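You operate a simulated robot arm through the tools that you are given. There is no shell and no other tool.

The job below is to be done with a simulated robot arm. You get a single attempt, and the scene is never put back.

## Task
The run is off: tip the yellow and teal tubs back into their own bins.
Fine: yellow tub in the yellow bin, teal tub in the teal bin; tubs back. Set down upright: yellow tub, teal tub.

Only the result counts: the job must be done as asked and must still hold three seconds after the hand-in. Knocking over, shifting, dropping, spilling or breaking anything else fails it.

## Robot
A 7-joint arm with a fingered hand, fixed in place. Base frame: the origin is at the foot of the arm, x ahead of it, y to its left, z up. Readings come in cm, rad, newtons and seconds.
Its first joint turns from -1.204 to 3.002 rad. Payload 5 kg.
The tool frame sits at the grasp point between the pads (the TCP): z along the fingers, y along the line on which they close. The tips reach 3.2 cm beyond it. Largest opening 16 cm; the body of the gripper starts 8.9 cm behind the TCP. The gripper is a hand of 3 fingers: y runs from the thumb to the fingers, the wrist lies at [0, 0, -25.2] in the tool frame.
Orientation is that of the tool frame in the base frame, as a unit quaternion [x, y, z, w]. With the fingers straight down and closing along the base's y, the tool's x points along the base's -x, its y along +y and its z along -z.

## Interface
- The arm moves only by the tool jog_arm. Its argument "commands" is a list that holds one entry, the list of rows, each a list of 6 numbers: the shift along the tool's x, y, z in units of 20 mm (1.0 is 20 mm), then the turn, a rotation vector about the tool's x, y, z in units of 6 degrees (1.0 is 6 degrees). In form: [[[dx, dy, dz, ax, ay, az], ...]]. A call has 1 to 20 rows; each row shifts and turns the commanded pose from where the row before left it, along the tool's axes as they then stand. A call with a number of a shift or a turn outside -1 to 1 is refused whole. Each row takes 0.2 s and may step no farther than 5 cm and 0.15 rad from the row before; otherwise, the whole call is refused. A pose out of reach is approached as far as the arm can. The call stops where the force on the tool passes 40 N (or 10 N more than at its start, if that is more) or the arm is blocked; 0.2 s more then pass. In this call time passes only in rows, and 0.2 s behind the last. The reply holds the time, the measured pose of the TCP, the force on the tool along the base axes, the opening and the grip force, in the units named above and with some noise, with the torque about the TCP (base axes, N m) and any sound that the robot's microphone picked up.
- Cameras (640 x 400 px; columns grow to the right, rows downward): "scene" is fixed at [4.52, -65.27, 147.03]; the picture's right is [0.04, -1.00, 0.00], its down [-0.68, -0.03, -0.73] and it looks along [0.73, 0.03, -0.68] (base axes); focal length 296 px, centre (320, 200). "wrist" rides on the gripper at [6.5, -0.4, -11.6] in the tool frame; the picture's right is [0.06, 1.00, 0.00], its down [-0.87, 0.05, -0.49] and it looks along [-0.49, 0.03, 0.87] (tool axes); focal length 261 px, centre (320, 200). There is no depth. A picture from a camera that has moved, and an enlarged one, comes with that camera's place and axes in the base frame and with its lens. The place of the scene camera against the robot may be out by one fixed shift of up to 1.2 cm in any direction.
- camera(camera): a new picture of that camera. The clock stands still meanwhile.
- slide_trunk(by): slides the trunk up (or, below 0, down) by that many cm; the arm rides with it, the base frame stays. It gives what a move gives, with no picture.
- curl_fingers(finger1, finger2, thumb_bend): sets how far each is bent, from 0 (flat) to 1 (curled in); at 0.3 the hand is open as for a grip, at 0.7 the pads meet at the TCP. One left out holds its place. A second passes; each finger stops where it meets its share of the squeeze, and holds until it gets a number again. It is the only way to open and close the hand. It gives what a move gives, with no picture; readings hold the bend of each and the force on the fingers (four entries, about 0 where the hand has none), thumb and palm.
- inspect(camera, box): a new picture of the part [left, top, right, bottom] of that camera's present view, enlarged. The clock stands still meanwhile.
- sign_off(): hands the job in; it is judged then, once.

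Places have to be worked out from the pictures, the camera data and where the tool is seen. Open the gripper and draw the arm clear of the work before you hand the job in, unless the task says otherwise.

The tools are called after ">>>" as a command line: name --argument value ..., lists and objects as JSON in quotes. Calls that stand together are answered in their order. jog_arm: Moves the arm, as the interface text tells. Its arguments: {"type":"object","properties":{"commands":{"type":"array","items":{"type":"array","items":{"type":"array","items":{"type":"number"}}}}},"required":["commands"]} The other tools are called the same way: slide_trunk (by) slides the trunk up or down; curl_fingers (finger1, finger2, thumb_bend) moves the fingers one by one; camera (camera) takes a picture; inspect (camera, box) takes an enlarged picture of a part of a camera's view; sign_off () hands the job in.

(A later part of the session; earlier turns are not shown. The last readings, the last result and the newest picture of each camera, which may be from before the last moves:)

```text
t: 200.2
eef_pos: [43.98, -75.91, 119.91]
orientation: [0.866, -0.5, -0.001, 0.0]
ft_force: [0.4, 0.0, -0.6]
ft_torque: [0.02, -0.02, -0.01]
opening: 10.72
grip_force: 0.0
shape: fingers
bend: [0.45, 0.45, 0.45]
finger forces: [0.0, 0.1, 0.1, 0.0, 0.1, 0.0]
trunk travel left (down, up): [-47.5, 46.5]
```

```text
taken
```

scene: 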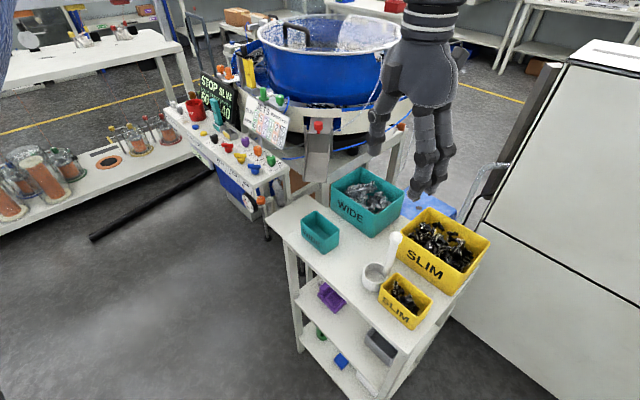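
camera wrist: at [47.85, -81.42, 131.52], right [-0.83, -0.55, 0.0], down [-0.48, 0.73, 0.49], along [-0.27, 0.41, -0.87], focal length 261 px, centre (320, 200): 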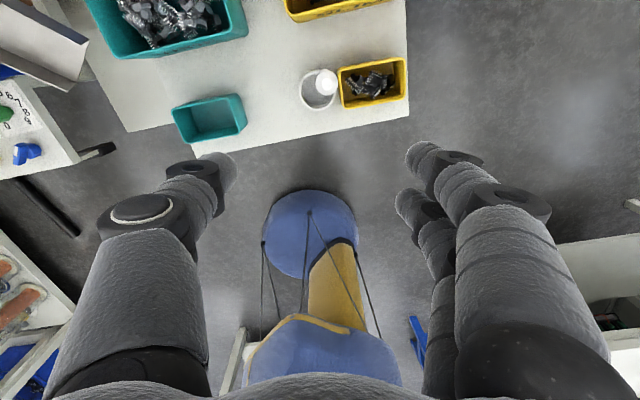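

The cup and handle are visible near the nadir of the view. Zooming in to measure.

>>> inspect --camera "wrist" --box '[280, 40, 440, 140]'

```text
4.00 times, centred on (360, 90) of wrist
camera zoom: at [47.85, -81.42, 131.52], right [-0.83, -0.55, 0.0], down [-0.48, 0.73, 0.49], along [-0.27, 0.41, -0.87], focal length 1043 px, centre (160, 640)
```

zoom: 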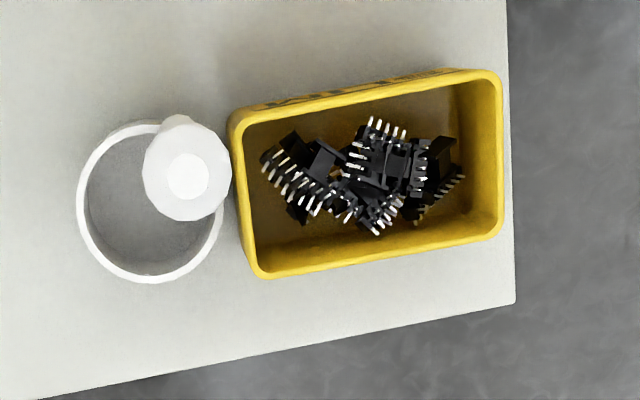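

The cup centre is now (45.2,-76.9) with its handle at azimuth about −84°; originally it was (47.9,-72.4) with the handle at about +126°. I'll grip the vertical handle, lift it slightly, turn it −150°, and set it back. First I'll align above the handle and come part-way down.

>>> jog_arm --commands '[[[0.92, 0.105, 0, 0, 0, 0], [0.92, 0.105, 0, 0, 0, 0], [0, 0, 1, 0, 0, 0], [0, 0, 1, 0, 0, 0], [0, 0, 1, 0, 0, 0], [0, 0, 1, 0, 0, 0], [0, 0, 1, 0, 0, 0], [0, 0, 1, 0, 0, 0]]]'

>>> camera --camera "wrist"

>>> camera --camera "scene"

```text
t: 202.0
eef_pos: [45.77, -79.4, 107.93]
orientation: [0.865, -0.501, -0.002, 0.001]
ft_force: [0.4, 0.2, -0.4]
ft_torque: [0.01, 0.01, 0.04]
opening: 10.72
grip_force: 0.0
shape: fingers
bend: [0.45, 0.45, 0.45]
finger forces: [0.1, 0.1, 0.0, 0.0, 0.0, 0.1]
trunk travel left (down, up): [-47.5, 46.5]
```

```text
taken
camera wrist: at [49.49, -84.9, 119.49], right [-0.83, -0.55, 0.0], down [-0.48, 0.73, 0.49], along [-0.27, 0.41, -0.87], focal length 261 px, centre (320, 200)
```

wrist: 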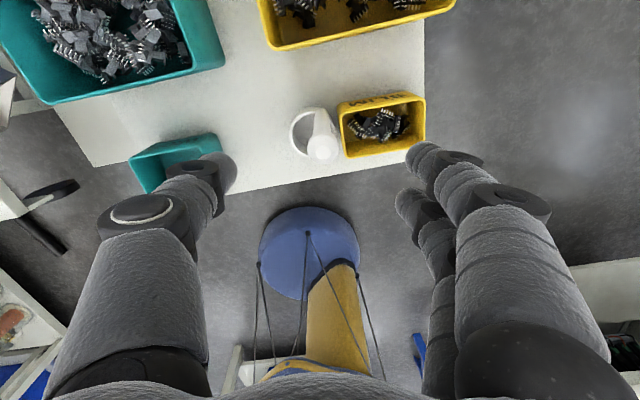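

```text
taken
```

scene: 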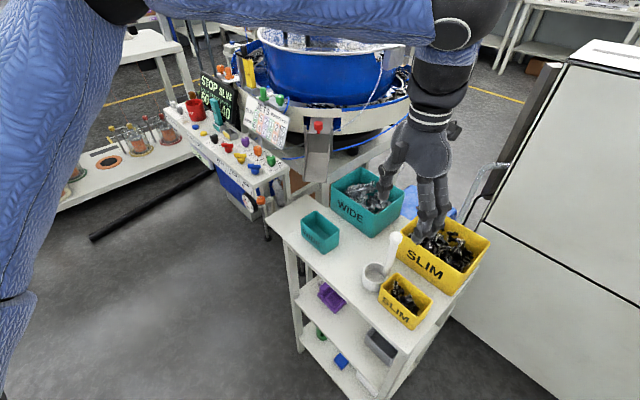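

The handle's top is within 3 mm of the tool axis. A small correction, then descend to about z 95 around the handle.

>>> jog_arm --commands '[[[-0.09, 0.15, 0.9, 0, 0, 0], [0, 0, 0.9, 0, 0, 0], [0, 0, 0.9, 0, 0, 0], [0, 0, 0.9, 0, 0, 0]]]'

>>> camera --camera "wrist"

>>> inspect --camera "scene" --box '[350, 150, 480, 320]'

```text
t: 203.0
eef_pos: [45.36, -79.31, 100.64]
orientation: [0.865, -0.501, -0.002, 0.001]
ft_force: [0.5, 0.2, -0.5]
ft_torque: [0.0, 0.03, -0.01]
opening: 10.7
grip_force: 0.1
shape: fingers
bend: [0.45, 0.45, 0.45]
finger forces: [0.1, 0.1, 0.0, 0.0, 0.0, 0.0]
trunk travel left (down, up): [-47.5, 46.5]
```

```text
taken
camera wrist: at [49.09, -84.78, 112.13], right [-0.83, -0.55, 0.0], down [-0.48, 0.73, 0.49], along [-0.27, 0.41, -0.87], focal length 261 px, centre (320, 200)
```

wrist: 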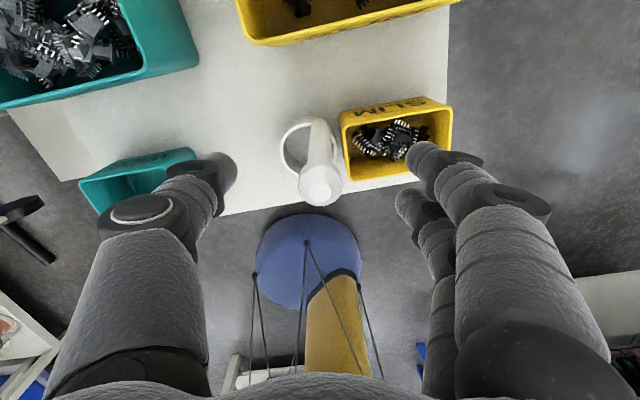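

```text
2.35 times, centred on (415, 235) of scene
camera zoom: at [4.52, -65.27, 147.03], right [0.04, -1.0, 0.0], down [-0.68, -0.03, -0.73], along [0.73, 0.03, -0.68], focal length 696 px, centre (96, 118)
```

zoom: 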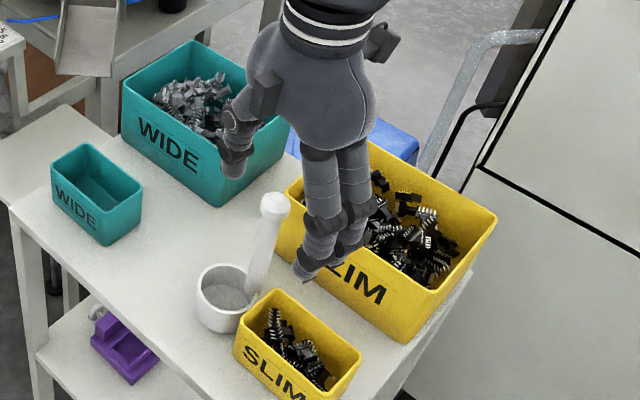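

Perfectly aligned: the handle's knob lies on the tool axis. Descending 6 cm more and closing gently on the shaft.

>>> jog_arm --commands '[[[0, 0, 0.75, 0, 0, 0], [0, 0, 0.75, 0, 0, 0], [0, 0, 0.75, 0, 0, 0], [0, 0, 0.7, 0, 0, 0]]]'

>>> curl_fingers --finger1 0.58 --finger2 0.58 --thumb_bend 0.58

>>> camera --camera "wrist"

```text
t: 204.0
eef_pos: [45.2, -79.19, 94.89]
orientation: [0.865, -0.501, -0.001, 0.001]
ft_force: [-0.4, -0.2, 0.7]
ft_torque: [-0.01, 0.01, -0.01]
opening: 10.73
grip_force: 0.0
shape: fingers
bend: [0.45, 0.45, 0.45]
finger forces: [0.1, 0.0, 0.1, 0.1, 0.0, 0.0]
trunk travel left (down, up): [-47.5, 46.5]
```

```text
t: 205.0
eef_pos: [45.34, -79.24, 94.88]
orientation: [0.865, -0.501, -0.001, 0.0]
ft_force: [0.4, 0.0, 0.7]
ft_torque: [-0.02, 0.0, 0.05]
opening: 6.0
grip_force: 0.0
shape: fingers
bend: [0.57, 0.57, 0.57]
finger forces: [0.0, 0.0, 0.1, 0.0, 0.1, 0.1]
trunk travel left (down, up): [-47.5, 46.5]
```

```text
taken
camera wrist: at [49.0, -84.69, 106.45], right [-0.83, -0.55, 0.0], down [-0.48, 0.73, 0.49], along [-0.27, 0.41, -0.87], focal length 261 px, centre (320, 200)
```

wrist: 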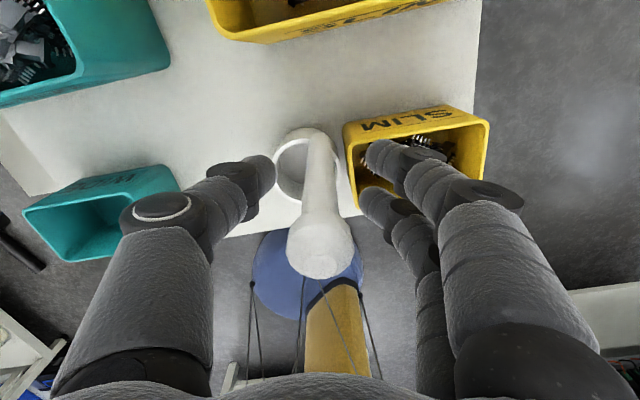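

The shaft is centred between thumb and fingers. Closing to grip.

>>> curl_fingers --finger1 0.7 --finger2 0.7 --thumb_bend 0.7

>>> camera --camera "wrist"

>>> inspect --camera "scene" --box '[350, 150, 480, 320]'

```text
t: 206.0
eef_pos: [45.26, -79.27, 94.86]
orientation: [0.865, -0.501, -0.001, 0.0]
ft_force: [-0.8, -0.6, -0.1]
ft_torque: [-0.01, -0.02, -0.01]
opening: 1.79
grip_force: 3.9
shape: fingers
bend: [0.68, 0.68, 0.69]
finger forces: [1.8, 1.6, 0.0, 0.0, 3.2, 0.1]
trunk travel left (down, up): [-47.5, 46.5]
```

```text
taken
camera wrist: at [49.01, -84.69, 106.44], right [-0.83, -0.55, 0.0], down [-0.48, 0.73, 0.49], along [-0.27, 0.41, -0.87], focal length 261 px, centre (320, 200)
```

wrist: 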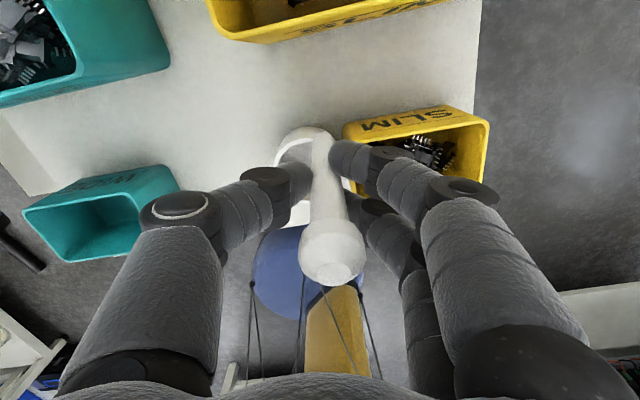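

```text
2.35 times, centred on (415, 235) of scene
camera zoom: at [4.52, -65.27, 147.03], right [0.04, -1.0, 0.0], down [-0.68, -0.03, -0.73], along [0.73, 0.03, -0.68], focal length 696 px, centre (96, 118)
```

zoom: 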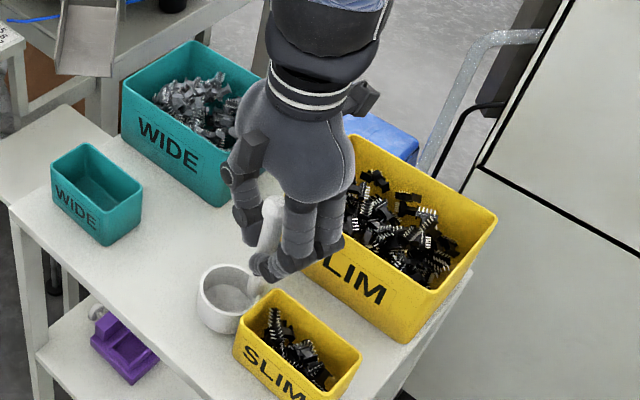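

Light contact (about 3 N). I'll squeeze a bit firmer before lifting.

>>> curl_fingers --finger1 0.76 --finger2 0.76 --thumb_bend 0.76

>>> camera --camera "wrist"

```text
t: 207.0
eef_pos: [45.17, -79.25, 94.82]
orientation: [0.866, -0.501, -0.002, 0.0]
ft_force: [-0.4, -0.8, -1.1]
ft_torque: [-0.01, -0.02, 0.02]
opening: 1.51
grip_force: 17.2
shape: fingers
bend: [0.72, 0.73, 0.71]
finger forces: [9.1, 8.5, 0.0, 0.1, 16.7, 0.1]
trunk travel left (down, up): [-47.5, 46.5]
```

```text
taken
camera wrist: at [49.01, -84.69, 106.44], right [-0.83, -0.55, 0.0], down [-0.48, 0.73, 0.49], along [-0.27, 0.41, -0.87], focal length 261 px, centre (320, 200)
```

wrist: 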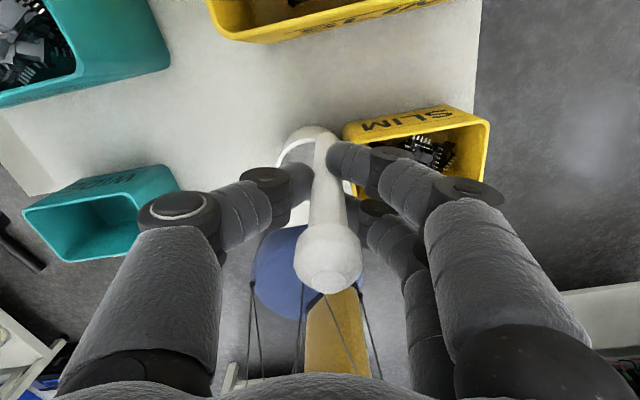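

A firm, balanced grip (9, 8.5 and 17 N). I'll lift 2 cm and check that the cup hangs straight and leaves the yellow tub undisturbed.

>>> jog_arm --commands '[[[0, 0, -0.25, 0, 0, 0], [0, 0, -0.25, 0, 0, 0], [0, 0, -0.25, 0, 0, 0], [0, 0, -0.25, 0, 0, 0]]]'

>>> camera --camera "wrist"

>>> inspect --camera "scene" --box '[340, 180, 460, 330]'

```text
t: 208.0
eef_pos: [45.17, -79.31, 96.83]
orientation: [0.866, -0.501, -0.001, -0.001]
ft_force: [0.8, 1.2, -0.9]
ft_torque: [0.01, -0.04, -0.03]
opening: 1.49
grip_force: 17.4
shape: fingers
bend: [0.72, 0.73, 0.71]
finger forces: [9.2, 8.7, 0.1, 0.0, 16.8, 0.0]
trunk travel left (down, up): [-47.5, 46.5]
```

```text
taken
camera wrist: at [48.98, -84.86, 108.45], right [-0.83, -0.55, 0.0], down [-0.48, 0.73, 0.49], along [-0.27, 0.41, -0.87], focal length 261 px, centre (320, 200)
```

wrist: 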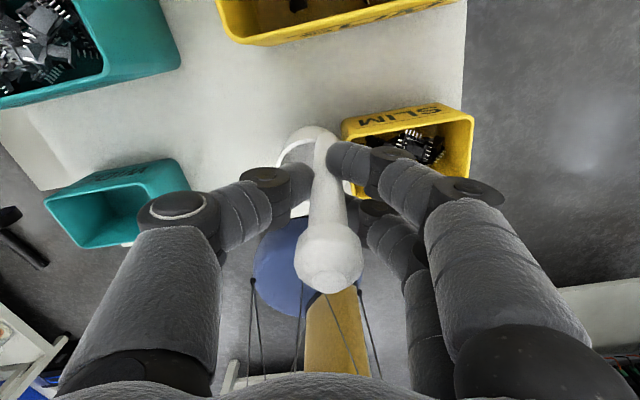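

```text
2.67 times, centred on (400, 255) of scene
camera zoom: at [4.52, -65.27, 147.03], right [0.04, -1.0, 0.0], down [-0.68, -0.03, -0.73], along [0.73, 0.03, -0.68], focal length 788 px, centre (107, 53)
```

zoom: 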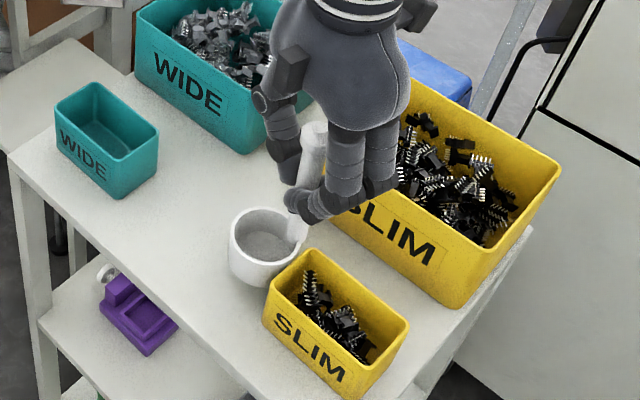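

The cup hangs level and free, and the yellow tub is undisturbed. I'll lift a bit more and move it toward its original location.

>>> jog_arm --commands '[[[0, 0, -0.7, 0, 0, 0], [0, 0, -0.7, 0, 0, 0], [0, 0, -0.7, 0, 0, 0], [-0.8525, -0.7, 0, 0, 0, 0], [-0.8525, -0.7, 0, 0, 0, 0], [-0.8525, -0.7, 0, 0, 0, 0], [-0.8525, -0.7, 0, 0, 0, 0]]]'

>>> jog_arm --commands '[[[0, 0, 0, 0, 0, 0.95], [0, 0, 0, 0, 0, 0.95], [0, 0, 0, 0, 0, 0.95], [0, 0, 0, 0, 0, 0.95], [0, 0, 0, 0, 0, 0.95], [0, 0, 0, 0, 0, 0.95], [0, 0, 0, 0, 0, 0.95], [0, 0, 0, 0, 0, 0.95], [0, 0, 0, 0, 0, 0.95], [0, 0, 0, 0, 0, 0.95], [0, 0, 0, 0, 0, 0.95], [0, 0, 0, 0, 0, 0.95]]]'

>>> camera --camera "scene"

>>> camera --camera "wrist"

```text
t: 209.6
eef_pos: [46.79, -70.4, 101.21]
orientation: [0.865, -0.501, -0.001, 0.001]
ft_force: [0.5, 0.3, -1.0]
ft_torque: [-0.02, -0.02, -0.01]
opening: 1.48
grip_force: 18.2
shape: fingers
bend: [0.73, 0.73, 0.71]
finger forces: [10.2, 9.2, 0.1, 0.0, 16.8, 0.0]
trunk travel left (down, up): [-47.5, 46.5]
```

```text
t: 212.2
eef_pos: [46.71, -70.49, 101.12]
orientation: [-0.434, 0.901, 0.001, -0.001]
ft_force: [0.0, 0.4, -0.9]
ft_torque: [0.02, 0.01, 0.0]
opening: 1.49
grip_force: 18.7
shape: fingers
bend: [0.73, 0.73, 0.71]
finger forces: [10.2, 9.3, 0.0, 0.0, 16.8, 0.1]
trunk travel left (down, up): [-47.5, 46.5]
```

```text
taken
```

scene: 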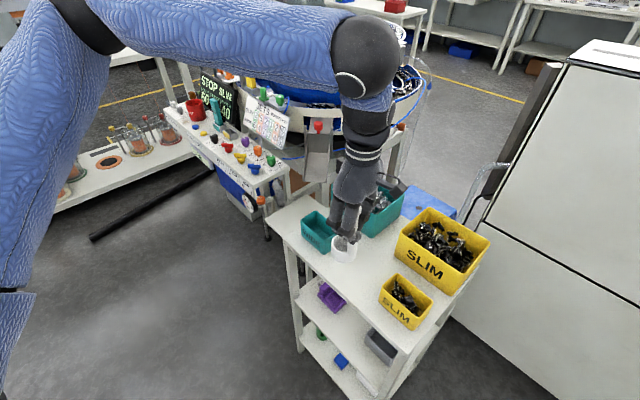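

```text
taken
camera wrist: at [43.04, -75.91, 112.65], right [-0.82, 0.57, 0.0], down [0.5, 0.71, 0.49], along [0.28, 0.4, -0.87], focal length 261 px, centre (320, 200)
```

wrist: 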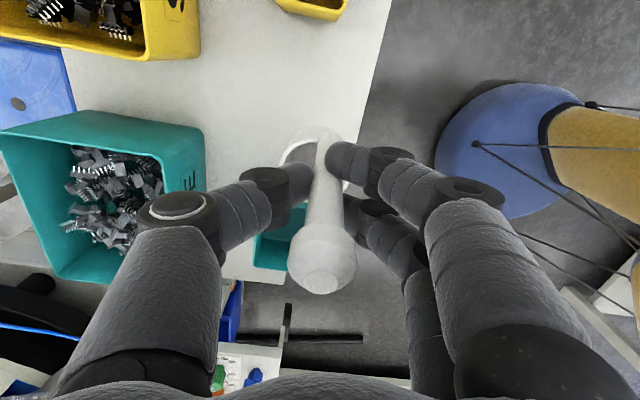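

Rotated about 68° so far with a steady grip. Continuing the remaining 82°.

>>> jog_arm --commands '[[[0, 0, 0, 0, 0, 0.97], [0, 0, 0, 0, 0, 0.97], [0, 0, 0, 0, 0, 0.97], [0, 0, 0, 0, 0, 0.97], [0, 0, 0, 0, 0, 0.97], [0, 0, 0, 0, 0, 0.97], [0, 0, 0, 0, 0, 0.97], [0, 0, 0, 0, 0, 0.97], [0, 0, 0, 0, 0, 0.97], [0, 0, 0, 0, 0, 0.97], [0, 0, 0, 0, 0, 0.97], [0, 0, 0, 0, 0, 0.97], [0, 0, 0, 0, 0, 0.97], [0, 0, 0, 0, 0, 0.97]]]'

>>> inspect --camera "scene" --box '[280, 190, 380, 290]'

>>> camera --camera "wrist"

>>> camera --camera "scene"

```text
t: 215.2
eef_pos: [46.73, -70.66, 101.07]
orientation: [0.259, 0.966, -0.001, -0.001]
ft_force: [-0.1, 0.5, -0.6]
ft_torque: [0.01, 0.01, 0.01]
opening: 1.47
grip_force: 18.9
shape: fingers
bend: [0.73, 0.73, 0.71]
finger forces: [10.2, 9.4, 0.0, 0.1, 16.9, 0.0]
trunk travel left (down, up): [-47.5, 46.5]
```

```text
4.00 times, centred on (330, 240) of scene
camera zoom: at [4.52, -65.27, 147.03], right [0.04, -1.0, 0.0], down [-0.68, -0.03, -0.73], along [0.73, 0.03, -0.68], focal length 1183 px, centre (280, 40)
```

zoom: 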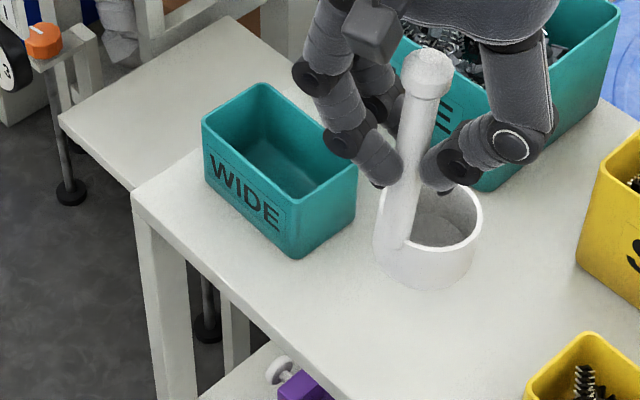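

```text
taken
camera wrist: at [40.98, -67.75, 112.71], right [0.45, 0.9, 0.0], down [0.78, -0.39, 0.49], along [0.44, -0.22, -0.87], focal length 261 px, centre (320, 200)
```

wrist: 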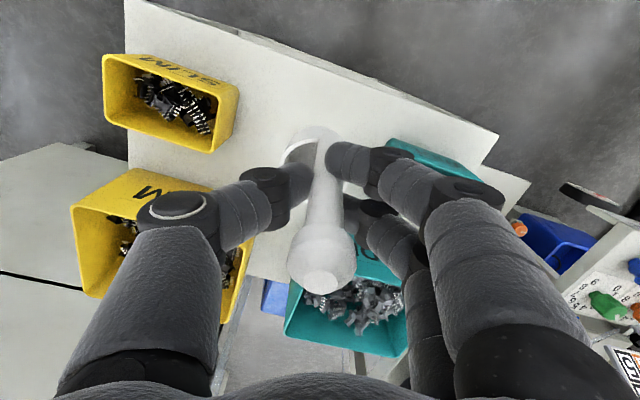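

```text
taken
```

scene: 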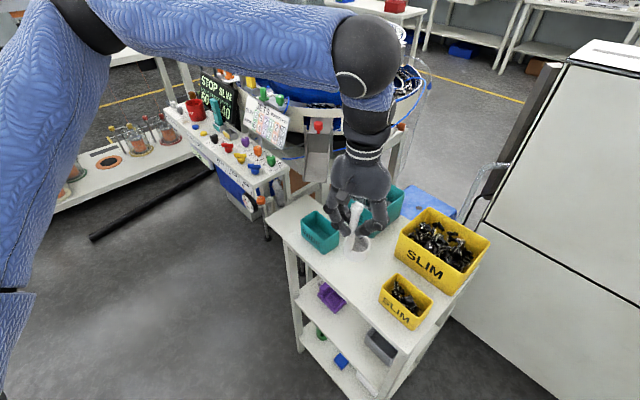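

The cup's orientation now closely matches the original view. I'll lower it to just above the table and compare with the first picture.

>>> jog_arm --commands '[[[0, 0, 0.7, 0, 0, 0], [0, 0, 0.7, 0, 0, 0], [0, 0, 0.7, 0, 0, 0], [0, 0, 0.6, 0, 0, 0]]]'

>>> inspect --camera "scene" --box '[280, 190, 380, 290]'

>>> camera --camera "wrist"

```text
t: 216.2
eef_pos: [46.7, -70.68, 95.74]
orientation: [0.259, 0.966, -0.001, -0.003]
ft_force: [0.7, -0.9, -1.2]
ft_torque: [0.02, 0.0, -0.01]
opening: 1.51
grip_force: 18.4
shape: fingers
bend: [0.73, 0.73, 0.71]
finger forces: [10.8, 9.8, 0.0, 0.1, 16.9, 0.1]
trunk travel left (down, up): [-47.5, 46.5]
```

```text
4.00 times, centred on (330, 240) of scene
camera zoom: at [4.52, -65.27, 147.03], right [0.04, -1.0, 0.0], down [-0.68, -0.03, -0.73], along [0.73, 0.03, -0.68], focal length 1183 px, centre (280, 40)
```

zoom: 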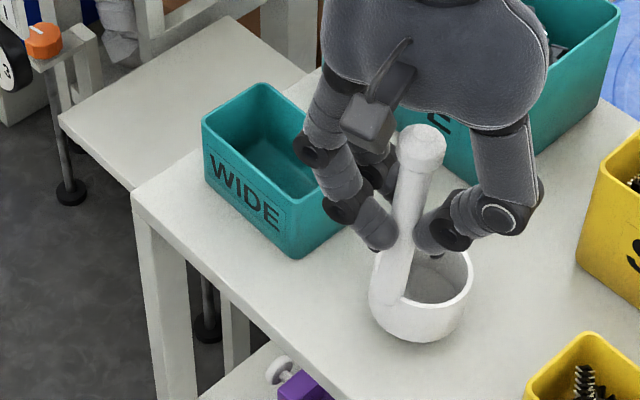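

```text
taken
camera wrist: at [40.91, -67.84, 107.34], right [0.44, 0.9, 0.0], down [0.78, -0.39, 0.49], along [0.44, -0.22, -0.87], focal length 261 px, centre (320, 200)
```

wrist: 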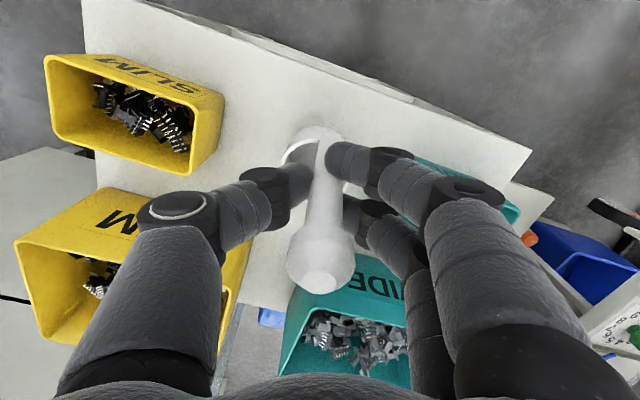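

Very close to the original. The handle leans about 3° in the grip and the cup is about 6 mm too far to the left; one 3° correction about the base x axis should fix both. I'll apply it and look again.

>>> jog_arm --commands '[[[0, 0, 0, 0.22, -0.125, 0], [0, 0, 0, 0.22, -0.125, 0]]]'

>>> inspect --camera "scene" --box '[280, 190, 380, 290]'

```text
t: 216.8
eef_pos: [46.61, -70.55, 95.68]
orientation: [0.259, 0.965, -0.025, 0.005]
ft_force: [-0.2, -0.6, -0.2]
ft_torque: [0.03, 0.0, -0.02]
opening: 1.49
grip_force: 18.1
shape: fingers
bend: [0.73, 0.73, 0.71]
finger forces: [11.2, 10.0, 0.0, 0.0, 16.8, 0.1]
trunk travel left (down, up): [-47.5, 46.5]
```

```text
4.00 times, centred on (330, 240) of scene
camera zoom: at [4.52, -65.27, 147.03], right [0.04, -1.0, 0.0], down [-0.68, -0.03, -0.73], along [0.73, 0.03, -0.68], focal length 1183 px, centre (280, 40)
```

zoom: 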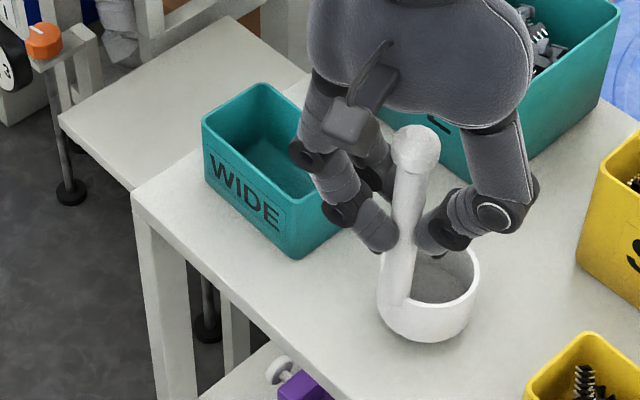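

The left–right lean is fixed. The top still leans slightly away from me (about 3°), so I'll correct that too, keeping the cup's base in place.

>>> jog_arm --commands '[[[0.14, -0.08, 0, -0.125, -0.217, 0], [0.14, -0.08, 0, -0.125, -0.217, 0]]]'

>>> inspect --camera "scene" --box '[280, 190, 380, 290]'

>>> camera --camera "wrist"

```text
t: 217.4
eef_pos: [46.01, -70.57, 95.58]
orientation: [0.257, 0.966, -0.02, 0.03]
ft_force: [1.2, 0.0, -0.9]
ft_torque: [0.03, 0.05, 0.01]
opening: 1.48
grip_force: 18.9
shape: fingers
bend: [0.73, 0.73, 0.71]
finger forces: [11.5, 10.3, 0.1, 0.0, 16.9, 0.0]
trunk travel left (down, up): [-47.5, 46.5]
```

```text
4.00 times, centred on (330, 240) of scene
camera zoom: at [4.52, -65.27, 147.03], right [0.04, -1.0, 0.0], down [-0.68, -0.03, -0.73], along [0.73, 0.03, -0.68], focal length 1183 px, centre (280, 40)
```

zoom: 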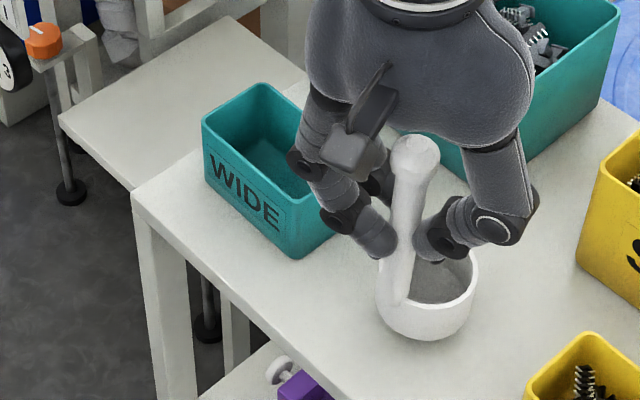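

```text
taken
camera wrist: at [39.79, -67.11, 106.82], right [0.44, 0.9, -0.02], down [0.75, -0.36, 0.55], along [0.48, -0.26, -0.83], focal length 261 px, centre (320, 200)
```

wrist: 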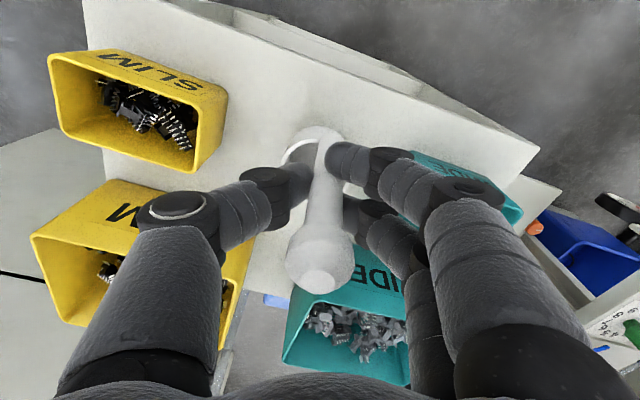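

That matches the original picture to within about 2 mm. Lowering the last 8 mm in small steps, watching the force.

>>> jog_arm --commands '[[[0, 0, 0.1, 0, 0, 0], [0, 0, 0.1, 0, 0, 0], [0, 0, 0.08, 0, 0, 0]]]'

>>> jog_arm --commands '[[[0, 0, 0.05, 0, 0, 0]]]'

>>> jog_arm --commands '[[[0, 0, 0.05, 0, 0, 0]]]'

>>> inspect --camera "scene" --box '[280, 190, 380, 290]'

```text
t: 218.2
eef_pos: [46.11, -70.68, 95.09]
orientation: [0.258, 0.966, -0.02, 0.031]
ft_force: [-0.1, 0.3, -0.3]
ft_torque: [0.01, 0.04, 0.01]
opening: 1.47
grip_force: 19.2
shape: fingers
bend: [0.73, 0.73, 0.71]
finger forces: [11.4, 10.3, 0.0, 0.1, 16.8, 0.1]
trunk travel left (down, up): [-47.5, 46.5]
```

```text
t: 218.6
eef_pos: [46.02, -70.73, 94.83]
orientation: [0.257, 0.966, -0.019, 0.031]
ft_force: [1.0, -0.6, -0.6]
ft_torque: [0.02, -0.02, 0.02]
opening: 1.48
grip_force: 19.8
shape: fingers
bend: [0.73, 0.73, 0.71]
finger forces: [11.5, 10.2, 0.0, 0.0, 16.8, 0.0]
trunk travel left (down, up): [-47.5, 46.5]
```

```text
t: 219.0
eef_pos: [46.09, -70.5, 94.87]
orientation: [0.258, 0.965, -0.019, 0.031]
ft_force: [1.0, 0.0, -1.2]
ft_torque: [0.0, 0.04, 0.0]
opening: 1.49
grip_force: 19.9
shape: fingers
bend: [0.73, 0.73, 0.71]
finger forces: [11.5, 10.3, 0.1, 0.0, 16.8, 0.0]
trunk travel left (down, up): [-47.5, 46.5]
```

```text
4.00 times, centred on (330, 240) of scene
camera zoom: at [4.52, -65.27, 147.03], right [0.04, -1.0, 0.0], down [-0.68, -0.03, -0.73], along [0.73, 0.03, -0.68], focal length 1183 px, centre (280, 40)
```

zoom: 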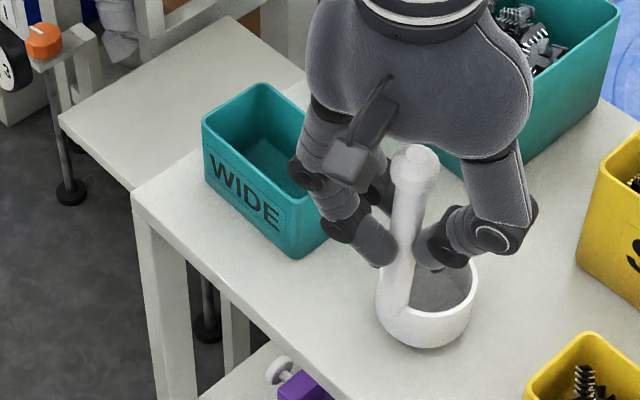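

No contact yet. Continuing in 1 mm steps.

>>> jog_arm --commands '[[[0, 0, 0.05, 0, 0, 0]]]'

>>> jog_arm --commands '[[[0, 0, 0.05, 0, 0, 0]]]'

>>> jog_arm --commands '[[[0, 0, 0.05, 0, 0, 0]]]'

```text
t: 219.4
eef_pos: [46.1, -70.59, 94.84]
orientation: [0.257, 0.966, -0.019, 0.031]
ft_force: [-0.8, 0.4, -0.1]
ft_torque: [-0.01, 0.03, 0.01]
opening: 1.47
grip_force: 19.7
shape: fingers
bend: [0.73, 0.73, 0.71]
finger forces: [11.5, 10.3, 0.0, 0.1, 16.8, 0.0]
trunk travel left (down, up): [-47.5, 46.5]
```

```text
t: 219.8
eef_pos: [46.1, -70.56, 94.72]
orientation: [0.257, 0.966, -0.019, 0.031]
ft_force: [-0.8, -0.5, -0.8]
ft_torque: [0.02, 0.06, -0.02]
opening: 1.48
grip_force: 19.3
shape: fingers
bend: [0.73, 0.73, 0.71]
finger forces: [11.5, 10.3, 0.0, 0.0, 16.7, 0.0]
trunk travel left (down, up): [-47.5, 46.5]
```

```text
t: 220.2
eef_pos: [46.06, -70.61, 94.68]
orientation: [0.257, 0.966, -0.019, 0.031]
ft_force: [0.2, 0.1, -1.2]
ft_torque: [0.01, 0.01, 0.02]
opening: 1.47
grip_force: 18.6
shape: fingers
bend: [0.73, 0.73, 0.71]
finger forces: [11.6, 10.4, 0.0, 0.0, 16.8, 0.0]
trunk travel left (down, up): [-47.5, 46.5]
```

Still hanging free (−1 N is its weight). A few more millimetre steps.

>>> jog_arm --commands '[[[0, 0, 0.05, 0, 0, 0]]]'

>>> jog_arm --commands '[[[0, 0, 0.05, 0, 0, 0]]]'

>>> jog_arm --commands '[[[0, 0, 0.05, 0, 0, 0]]]'

>>> inspect --camera "scene" --box '[330, 220, 390, 290]'

```text
t: 220.6
eef_pos: [46.06, -70.55, 94.57]
orientation: [0.257, 0.966, -0.02, 0.031]
ft_force: [0.3, -0.6, -1.2]
ft_torque: [0.0, -0.01, -0.04]
opening: 1.49
grip_force: 19.0
shape: fingers
bend: [0.73, 0.73, 0.71]
finger forces: [11.5, 10.3, 0.1, 0.0, 16.8, 0.0]
trunk travel left (down, up): [-47.5, 46.5]
```

```text
t: 221.0
eef_pos: [46.03, -70.67, 94.38]
orientation: [0.257, 0.966, -0.02, 0.031]
ft_force: [-0.1, 0.6, 2.9]
ft_torque: [0.04, 0.01, -0.01]
opening: 1.46
grip_force: 20.3
shape: fingers
bend: [0.73, 0.73, 0.71]
finger forces: [12.3, 11.2, 0.0, 0.0, 17.2, 0.1]
trunk travel left (down, up): [-47.5, 46.5]
```

```text
t: 221.4
eef_pos: [46.02, -70.64, 94.46]
orientation: [0.257, 0.966, -0.019, 0.031]
ft_force: [0.5, 2.4, 9.2]
ft_torque: [0.07, -0.01, 0.02]
opening: 1.47
grip_force: 21.8
shape: fingers
bend: [0.73, 0.73, 0.71]
finger forces: [13.5, 12.1, 0.1, 0.0, 18.0, 0.1]
trunk travel left (down, up): [-47.5, 46.5]
```

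```text
5.71 times, centred on (360, 255) of scene
camera zoom: at [4.52, -65.27, 147.03], right [0.04, -1.0, 0.0], down [-0.68, -0.03, -0.73], along [0.73, 0.03, -0.68], focal length 1689 px, centre (91, -114)
```

zoom: 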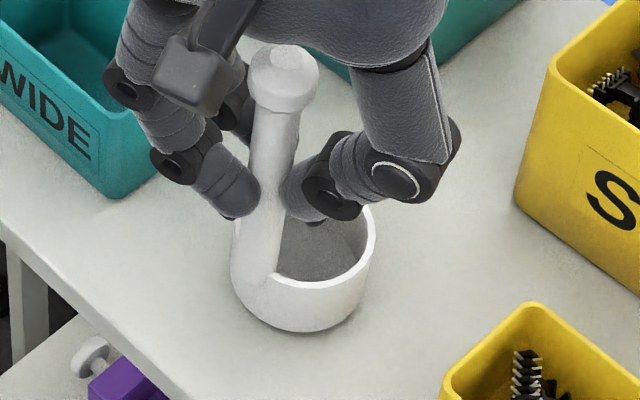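

The cup is down (force rose to 9 N). I'll ease back 1 mm and release gently.

>>> jog_arm --commands '[[[0, 0, -0.04, 0, 0, 0]]]'

>>> curl_fingers --finger1 0.68 --finger2 0.68 --thumb_bend 0.68

>>> curl_fingers --finger1 0.58 --finger2 0.58 --thumb_bend 0.58

>>> inspect --camera "scene" --box '[280, 190, 380, 290]'

>>> camera --camera "wrist"

```text
t: 221.8
eef_pos: [46.15, -70.51, 94.39]
orientation: [0.257, 0.966, -0.019, 0.032]
ft_force: [-0.1, 0.9, 5.8]
ft_torque: [0.01, 0.0, -0.03]
opening: 1.48
grip_force: 21.3
shape: fingers
bend: [0.73, 0.73, 0.71]
finger forces: [12.5, 11.5, 0.1, 0.0, 17.6, 0.0]
trunk travel left (down, up): [-47.5, 46.5]
```

```text
t: 222.8
eef_pos: [46.04, -70.78, 94.46]
orientation: [0.258, 0.966, -0.019, 0.031]
ft_force: [1.0, 0.5, 1.9]
ft_torque: [0.0, -0.03, -0.01]
opening: 1.9
grip_force: 1.9
shape: fingers
bend: [0.68, 0.68, 0.68]
finger forces: [1.5, 1.5, 0.0, 0.0, 0.3, 0.0]
trunk travel left (down, up): [-47.5, 46.5]
```

```text
t: 223.8
eef_pos: [46.1, -70.67, 94.4]
orientation: [0.258, 0.965, -0.019, 0.031]
ft_force: [0.5, 0.0, -0.4]
ft_torque: [0.02, 0.02, 0.04]
opening: 5.84
grip_force: 0.1
shape: fingers
bend: [0.57, 0.57, 0.57]
finger forces: [0.0, 0.0, 0.1, 0.0, 0.0, 0.0]
trunk travel left (down, up): [-47.5, 46.5]
```

```text
4.00 times, centred on (330, 240) of scene
camera zoom: at [4.52, -65.27, 147.03], right [0.04, -1.0, 0.0], down [-0.68, -0.03, -0.73], along [0.73, 0.03, -0.68], focal length 1183 px, centre (280, 40)
```

zoom: 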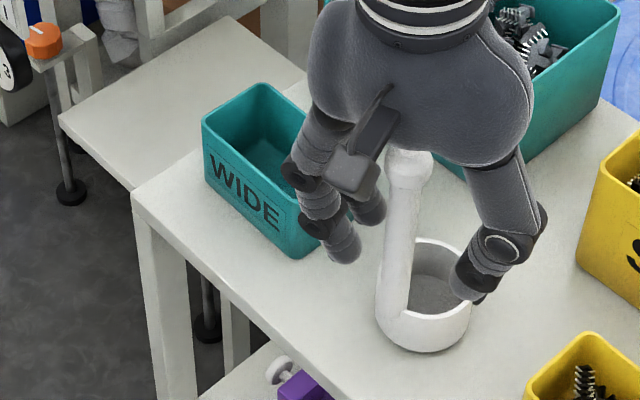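

```text
taken
camera wrist: at [39.75, -67.25, 105.54], right [0.44, 0.9, -0.03], down [0.75, -0.36, 0.55], along [0.48, -0.26, -0.84], focal length 261 px, centre (320, 200)
```

wrist: 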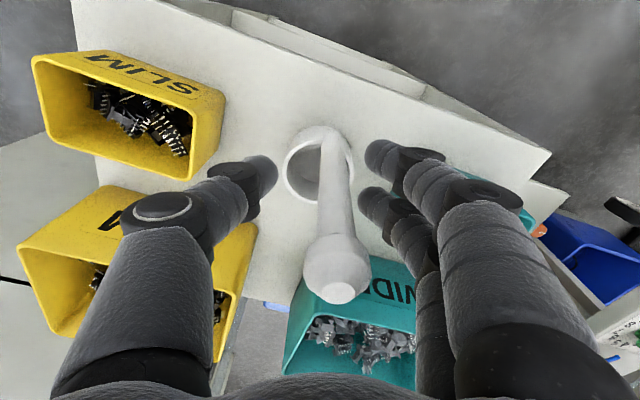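

The cup stands on its own at essentially its original place, about 5 mm off. I'll open a little more and rise clear of the knob, then measure it properly.

>>> curl_fingers --finger1 0.52 --finger2 0.52 --thumb_bend 0.52

>>> jog_arm --commands '[[[-0.07, -0.02, -0.99, 0, 0, 0], [-0.07, -0.02, -0.99, 0, 0, 0], [-0.07, -0.02, -0.99, 0, 0, 0], [-0.07, -0.02, -0.99, 0, 0, 0], [-0.07, -0.02, -0.99, 0, 0, 0], [-0.07, -0.02, -0.99, 0, 0, 0], [-0.07, -0.02, -0.99, 0, 0, 0], [-0.07, -0.02, -0.99, 0, 0, 0]]]'

>>> inspect --camera "scene" --box '[280, 190, 380, 290]'

>>> camera --camera "wrist"

```text
t: 224.8
eef_pos: [46.13, -70.72, 94.27]
orientation: [0.258, 0.966, -0.019, 0.031]
ft_force: [0.1, 0.0, -0.8]
ft_torque: [-0.02, 0.01, 0.01]
opening: 7.82
grip_force: 0.2
shape: fingers
bend: [0.52, 0.52, 0.52]
finger forces: [0.0, 0.0, 0.1, 0.1, 0.1, 0.0]
trunk travel left (down, up): [-47.5, 46.5]
```

```text
t: 226.6
eef_pos: [46.14, -70.44, 110.42]
orientation: [0.259, 0.965, -0.019, 0.03]
ft_force: [-0.6, 0.3, 1.0]
ft_torque: [0.02, -0.01, 0.0]
opening: 7.85
grip_force: 0.1
shape: fingers
bend: [0.52, 0.52, 0.52]
finger forces: [0.0, 0.0, 0.0, 0.0, 0.0, 0.1]
trunk travel left (down, up): [-47.5, 46.5]
```

```text
4.00 times, centred on (330, 240) of scene
camera zoom: at [4.52, -65.27, 147.03], right [0.04, -1.0, 0.0], down [-0.68, -0.03, -0.73], along [0.73, 0.03, -0.68], focal length 1183 px, centre (280, 40)
```

zoom: 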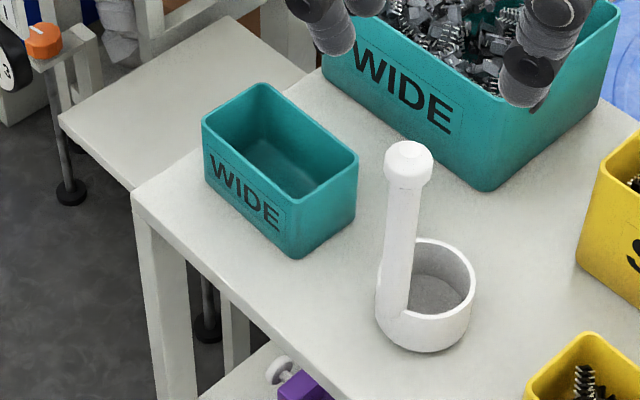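

```text
taken
camera wrist: at [39.81, -67.07, 121.52], right [0.44, 0.9, -0.03], down [0.75, -0.36, 0.55], along [0.48, -0.26, -0.84], focal length 261 px, centre (320, 200)
```

wrist: 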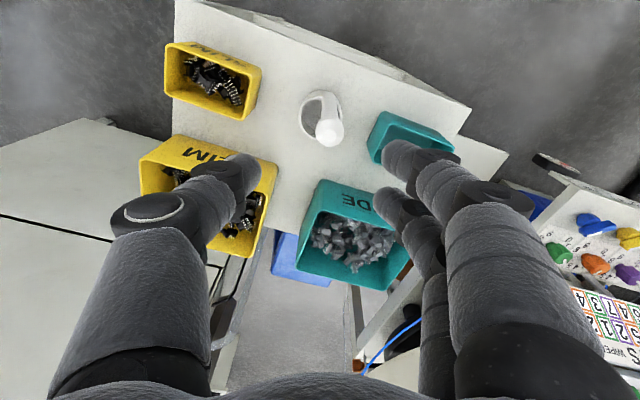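

The cup is restored to within about 5 mm and stands upright. Next the yellow tub, now centred at about (38.5,-82.5). I'll level the hand, rise, and yaw back, then rehearse the yellow pour path empty and 20 cm higher.

>>> jog_arm --commands '[[[0, 0, -0.96, -0.197, 0.665, 0], [0, 0, -0.96, 0, 0, 0], [0, 0, -0.96, 0, 0, 0], [0, 0, -0.96, 0, 0, 0], [0, 0, -0.96, 0, 0, 0], [0, 0, 0, 0, 0, -0.98], [0, 0, 0, 0, 0, -0.98], [0, 0, 0, 0, 0, -0.98], [0, 0, 0, 0, 0, -0.98], [0, 0, 0, 0, 0, -0.98], [0, 0, 0, 0, 0, -0.98], [0, 0, 0, 0, 0, -0.98], [0, 0, 0, 0, 0, -0.98], [0, 0, 0, 0, 0, -0.98], [0, 0, 0, 0, 0, -0.98], [0, 0, 0, 0, 0, -0.98], [0, 0, 0, 0, 0, -0.98], [0, 0, 0, 0, 0, -0.98]]]'

>>> camera --camera "scene"

```text
t: 230.4
eef_pos: [46.03, -70.55, 119.91]
orientation: [-0.396, 0.918, 0.0, -0.001]
ft_force: [-0.2, -0.5, -0.2]
ft_torque: [0.01, -0.01, 0.05]
opening: 7.85
grip_force: 0.0
shape: fingers
bend: [0.52, 0.52, 0.52]
finger forces: [0.0, 0.0, 0.1, 0.0, 0.0, 0.0]
trunk travel left (down, up): [-47.5, 46.5]
```

```text
taken
```

scene: 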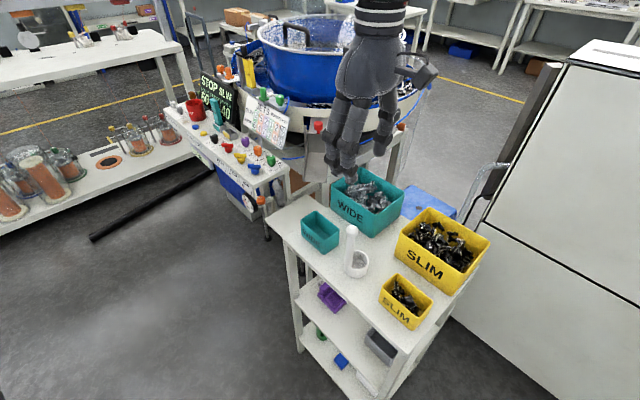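

The scene matches the original again. I'll rehearse the yellow path empty with everything 20 cm higher, moving first to a staging spot in front of the yellow tub, leaning 10°, and yawing.

>>> slide_trunk --by 20

>>> jog_arm --commands '[[[0.957, 0.766, 0, 0, 0, 0], [0.957, 0.766, 0, 0, 0, 0], [0.957, 0.766, 0, 0, 0, 0], [0.957, 0.766, 0, 0, 0, 0], [0.957, 0.766, 0, 0, 0, 0], [0.957, 0.766, 0, 0, 0, 0], [0.957, 0.766, 0, 0, 0, 0], [0, 0, 0, 0, -0.833, 0.28], [0, 0, 0, 0, -0.833, 0]]]'

>>> jog_arm --commands '[[[0, 0, 0, -0.171, 0, -0.966], [0, 0, 0, -0.171, 0, -0.966], [0, 0, 0, -0.171, 0, -0.966], [0, 0, 0, -0.171, 0, -0.966], [0, 0, 0, -0.171, 0, -0.966], [0, 0, 0, -0.171, 0, -0.966], [0, 0, 0, -0.171, 0, -0.966], [0, 0, 0, -0.171, 0, -0.966], [0, 0, 0, -0.171, 0, -0.966], [0, 0, 0, -0.171, 0, -0.966], [0, 0, 0, -0.171, 0, -0.966], [0, 0, 0, -0.171, 0, -0.966], [0, 0, 0, -0.171, 0, -0.966], [0, 0, 0, -0.171, 0, -0.966], [0, 0, 0, -0.171, 0, -0.966]]]'

>>> camera --camera "scene"

```text
t: 232.5
eef_pos: [46.0, -70.53, 139.93]
orientation: [-0.395, 0.919, -0.001, 0.0]
ft_force: [0.2, 0.4, -0.3]
ft_torque: [0.0, 0.04, -0.02]
opening: 7.87
grip_force: 0.1
shape: fingers
bend: [0.52, 0.52, 0.52]
finger forces: [0.0, 0.0, 0.0, 0.1, 0.1, 0.0]
trunk travel left (down, up): [-67.5, 26.5]
```

```text
t: 234.5
eef_pos: [28.85, -72.83, 139.86]
orientation: [-0.381, 0.921, 0.034, 0.081]
ft_force: [-1.1, -0.4, -0.3]
ft_torque: [0.03, 0.0, -0.03]
opening: 7.82
grip_force: 0.0
shape: fingers
bend: [0.52, 0.52, 0.52]
finger forces: [0.0, 0.0, 0.0, 0.0, 0.0, 0.0]
trunk travel left (down, up): [-67.5, 26.5]
```

```text
t: 237.7
eef_pos: [28.96, -72.8, 140.03]
orientation: [0.914, -0.395, -0.082, -0.034]
ft_force: [0.2, -0.1, -1.0]
ft_torque: [0.02, 0.03, 0.03]
opening: 7.88
grip_force: 0.0
shape: fingers
bend: [0.52, 0.52, 0.52]
finger forces: [0.1, 0.1, 0.0, 0.0, 0.0, 0.0]
trunk travel left (down, up): [-67.5, 26.5]
```

```text
taken
```

scene: 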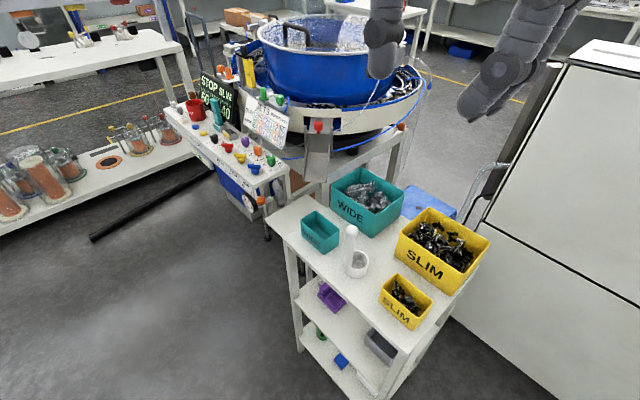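

Reached without problems. Now the rehearsed traverse with tilt, in three parts.

>>> jog_arm --commands '[[[0.842, -0.0375, 0.258, 0, 0.4167, 0], [0.83, -0.0375, 0.294, 0, 0.4167, 0], [0.817, -0.0375, 0.33, 0, 0.4167, 0], [0.802, -0.0375, 0.365, 0, 0.4167, 0], [0.785, -0.0375, 0.4, 0, 0.4167, 0], [0.767, -0.0375, 0.434, 0, 0.4167, 0], [0.747, -0.0375, 0.467, 0, 0.4167, 0]]]'

>>> jog_arm --commands '[[[0.726, -0.0375, 0.499, 0, 0.4167, 0], [0.704, -0.0375, 0.53, 0, 0.4167, 0], [0.68, -0.0375, 0.56, 0, 0.4167, 0], [0.655, -0.0375, 0.59, 0, 0.4167, 0], [0.629, -0.0375, 0.618, 0, 0.4167, 0], [0.601, -0.0375, 0.644, 0, 0.4167, 0], [0.572, -0.0375, 0.67, 0, 0.4167, 0]]]'

>>> jog_arm --commands '[[[0.542, -0.0375, 0.695, 0, 0.4167, 0], [0.511, -0.0375, 0.717, 0, 0.4167, 0], [0.48, -0.0375, 0.739, 0, 0.4167, 0], [0.447, -0.0375, 0.759, 0, 0.4167, 0], [0.414, -0.0375, 0.778, 0, 0.4167, 0], [0.379, -0.0375, 0.795, 0, 0.4167, 0]]]'

>>> camera --camera "scene"

```text
t: 239.3
eef_pos: [37.01, -80.5, 134.25]
orientation: [0.916, -0.397, 0.059, 0.026]
ft_force: [1.7, -0.2, 0.2]
ft_torque: [0.02, -0.02, 0.01]
opening: 7.87
grip_force: 0.1
shape: fingers
bend: [0.52, 0.52, 0.52]
finger forces: [0.0, 0.0, 0.0, 0.0, 0.0, 0.1]
trunk travel left (down, up): [-67.5, 26.5]
```

```text
t: 240.9
eef_pos: [44.74, -88.24, 128.79]
orientation: [0.897, -0.387, 0.196, 0.087]
ft_force: [0.4, 0.4, -0.2]
ft_torque: [0.0, 0.02, -0.01]
opening: 7.88
grip_force: 0.1
shape: fingers
bend: [0.52, 0.52, 0.52]
finger forces: [0.0, 0.0, 0.0, 0.0, 0.0, 0.0]
trunk travel left (down, up): [-67.5, 26.5]
```

```text
t: 242.3
eef_pos: [51.53, -94.6, 123.97]
orientation: [0.863, -0.373, 0.311, 0.136]
ft_force: [0.7, 0.2, -0.1]
ft_torque: [0.02, 0.02, 0.01]
opening: 7.85
grip_force: 0.2
shape: fingers
bend: [0.52, 0.52, 0.52]
finger forces: [0.0, 0.0, 0.1, 0.0, 0.0, 0.0]
trunk travel left (down, up): [-67.5, 26.5]
```

```text
taken
```

scene: 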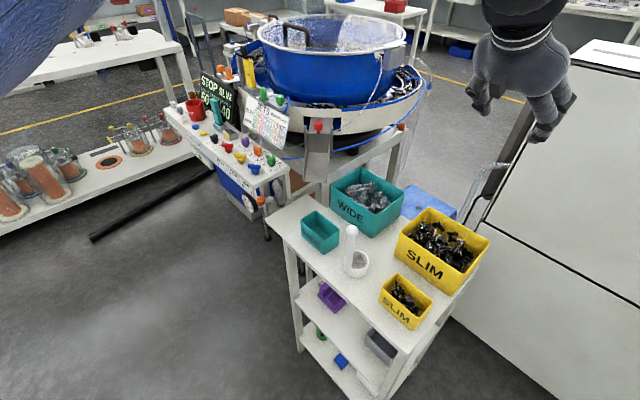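

The traverse is fine. I'll test tilting directly from here in small steps, without the trunk swaps, watching for any reach warning.

>>> jog_arm --commands '[[[0, 0, 0, 0, 0.833, 0], [0, 0, 0, 0, 0.833, 0]]]'

>>> jog_arm --commands '[[[0, 0, 0, 0, 0.833, 0], [0, 0, 0, 0, 0.833, 0]]]'

>>> camera --camera "scene"

```text
t: 242.9
eef_pos: [51.52, -94.68, 123.92]
orientation: [0.832, -0.359, 0.388, 0.168]
ft_force: [-0.1, 0.2, 0.1]
ft_torque: [-0.01, -0.02, 0.0]
opening: 7.84
grip_force: 0.1
shape: fingers
bend: [0.52, 0.52, 0.52]
finger forces: [0.0, 0.1, 0.0, 0.0, 0.1, 0.0]
trunk travel left (down, up): [-67.5, 26.5]
```

```text
t: 243.5
eef_pos: [51.57, -94.62, 123.79]
orientation: [0.795, -0.343, 0.458, 0.199]
ft_force: [0.8, 0.4, 0.7]
ft_torque: [0.0, 0.0, -0.02]
opening: 7.86
grip_force: 0.0
shape: fingers
bend: [0.52, 0.52, 0.52]
finger forces: [0.0, 0.1, 0.0, 0.0, 0.0, 0.0]
trunk travel left (down, up): [-67.5, 26.5]
```

```text
taken
```

scene: 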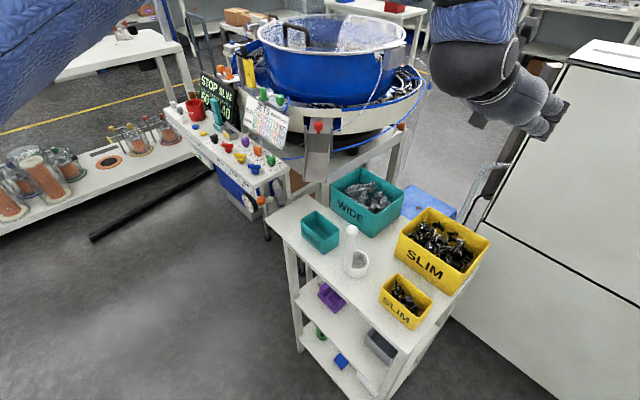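

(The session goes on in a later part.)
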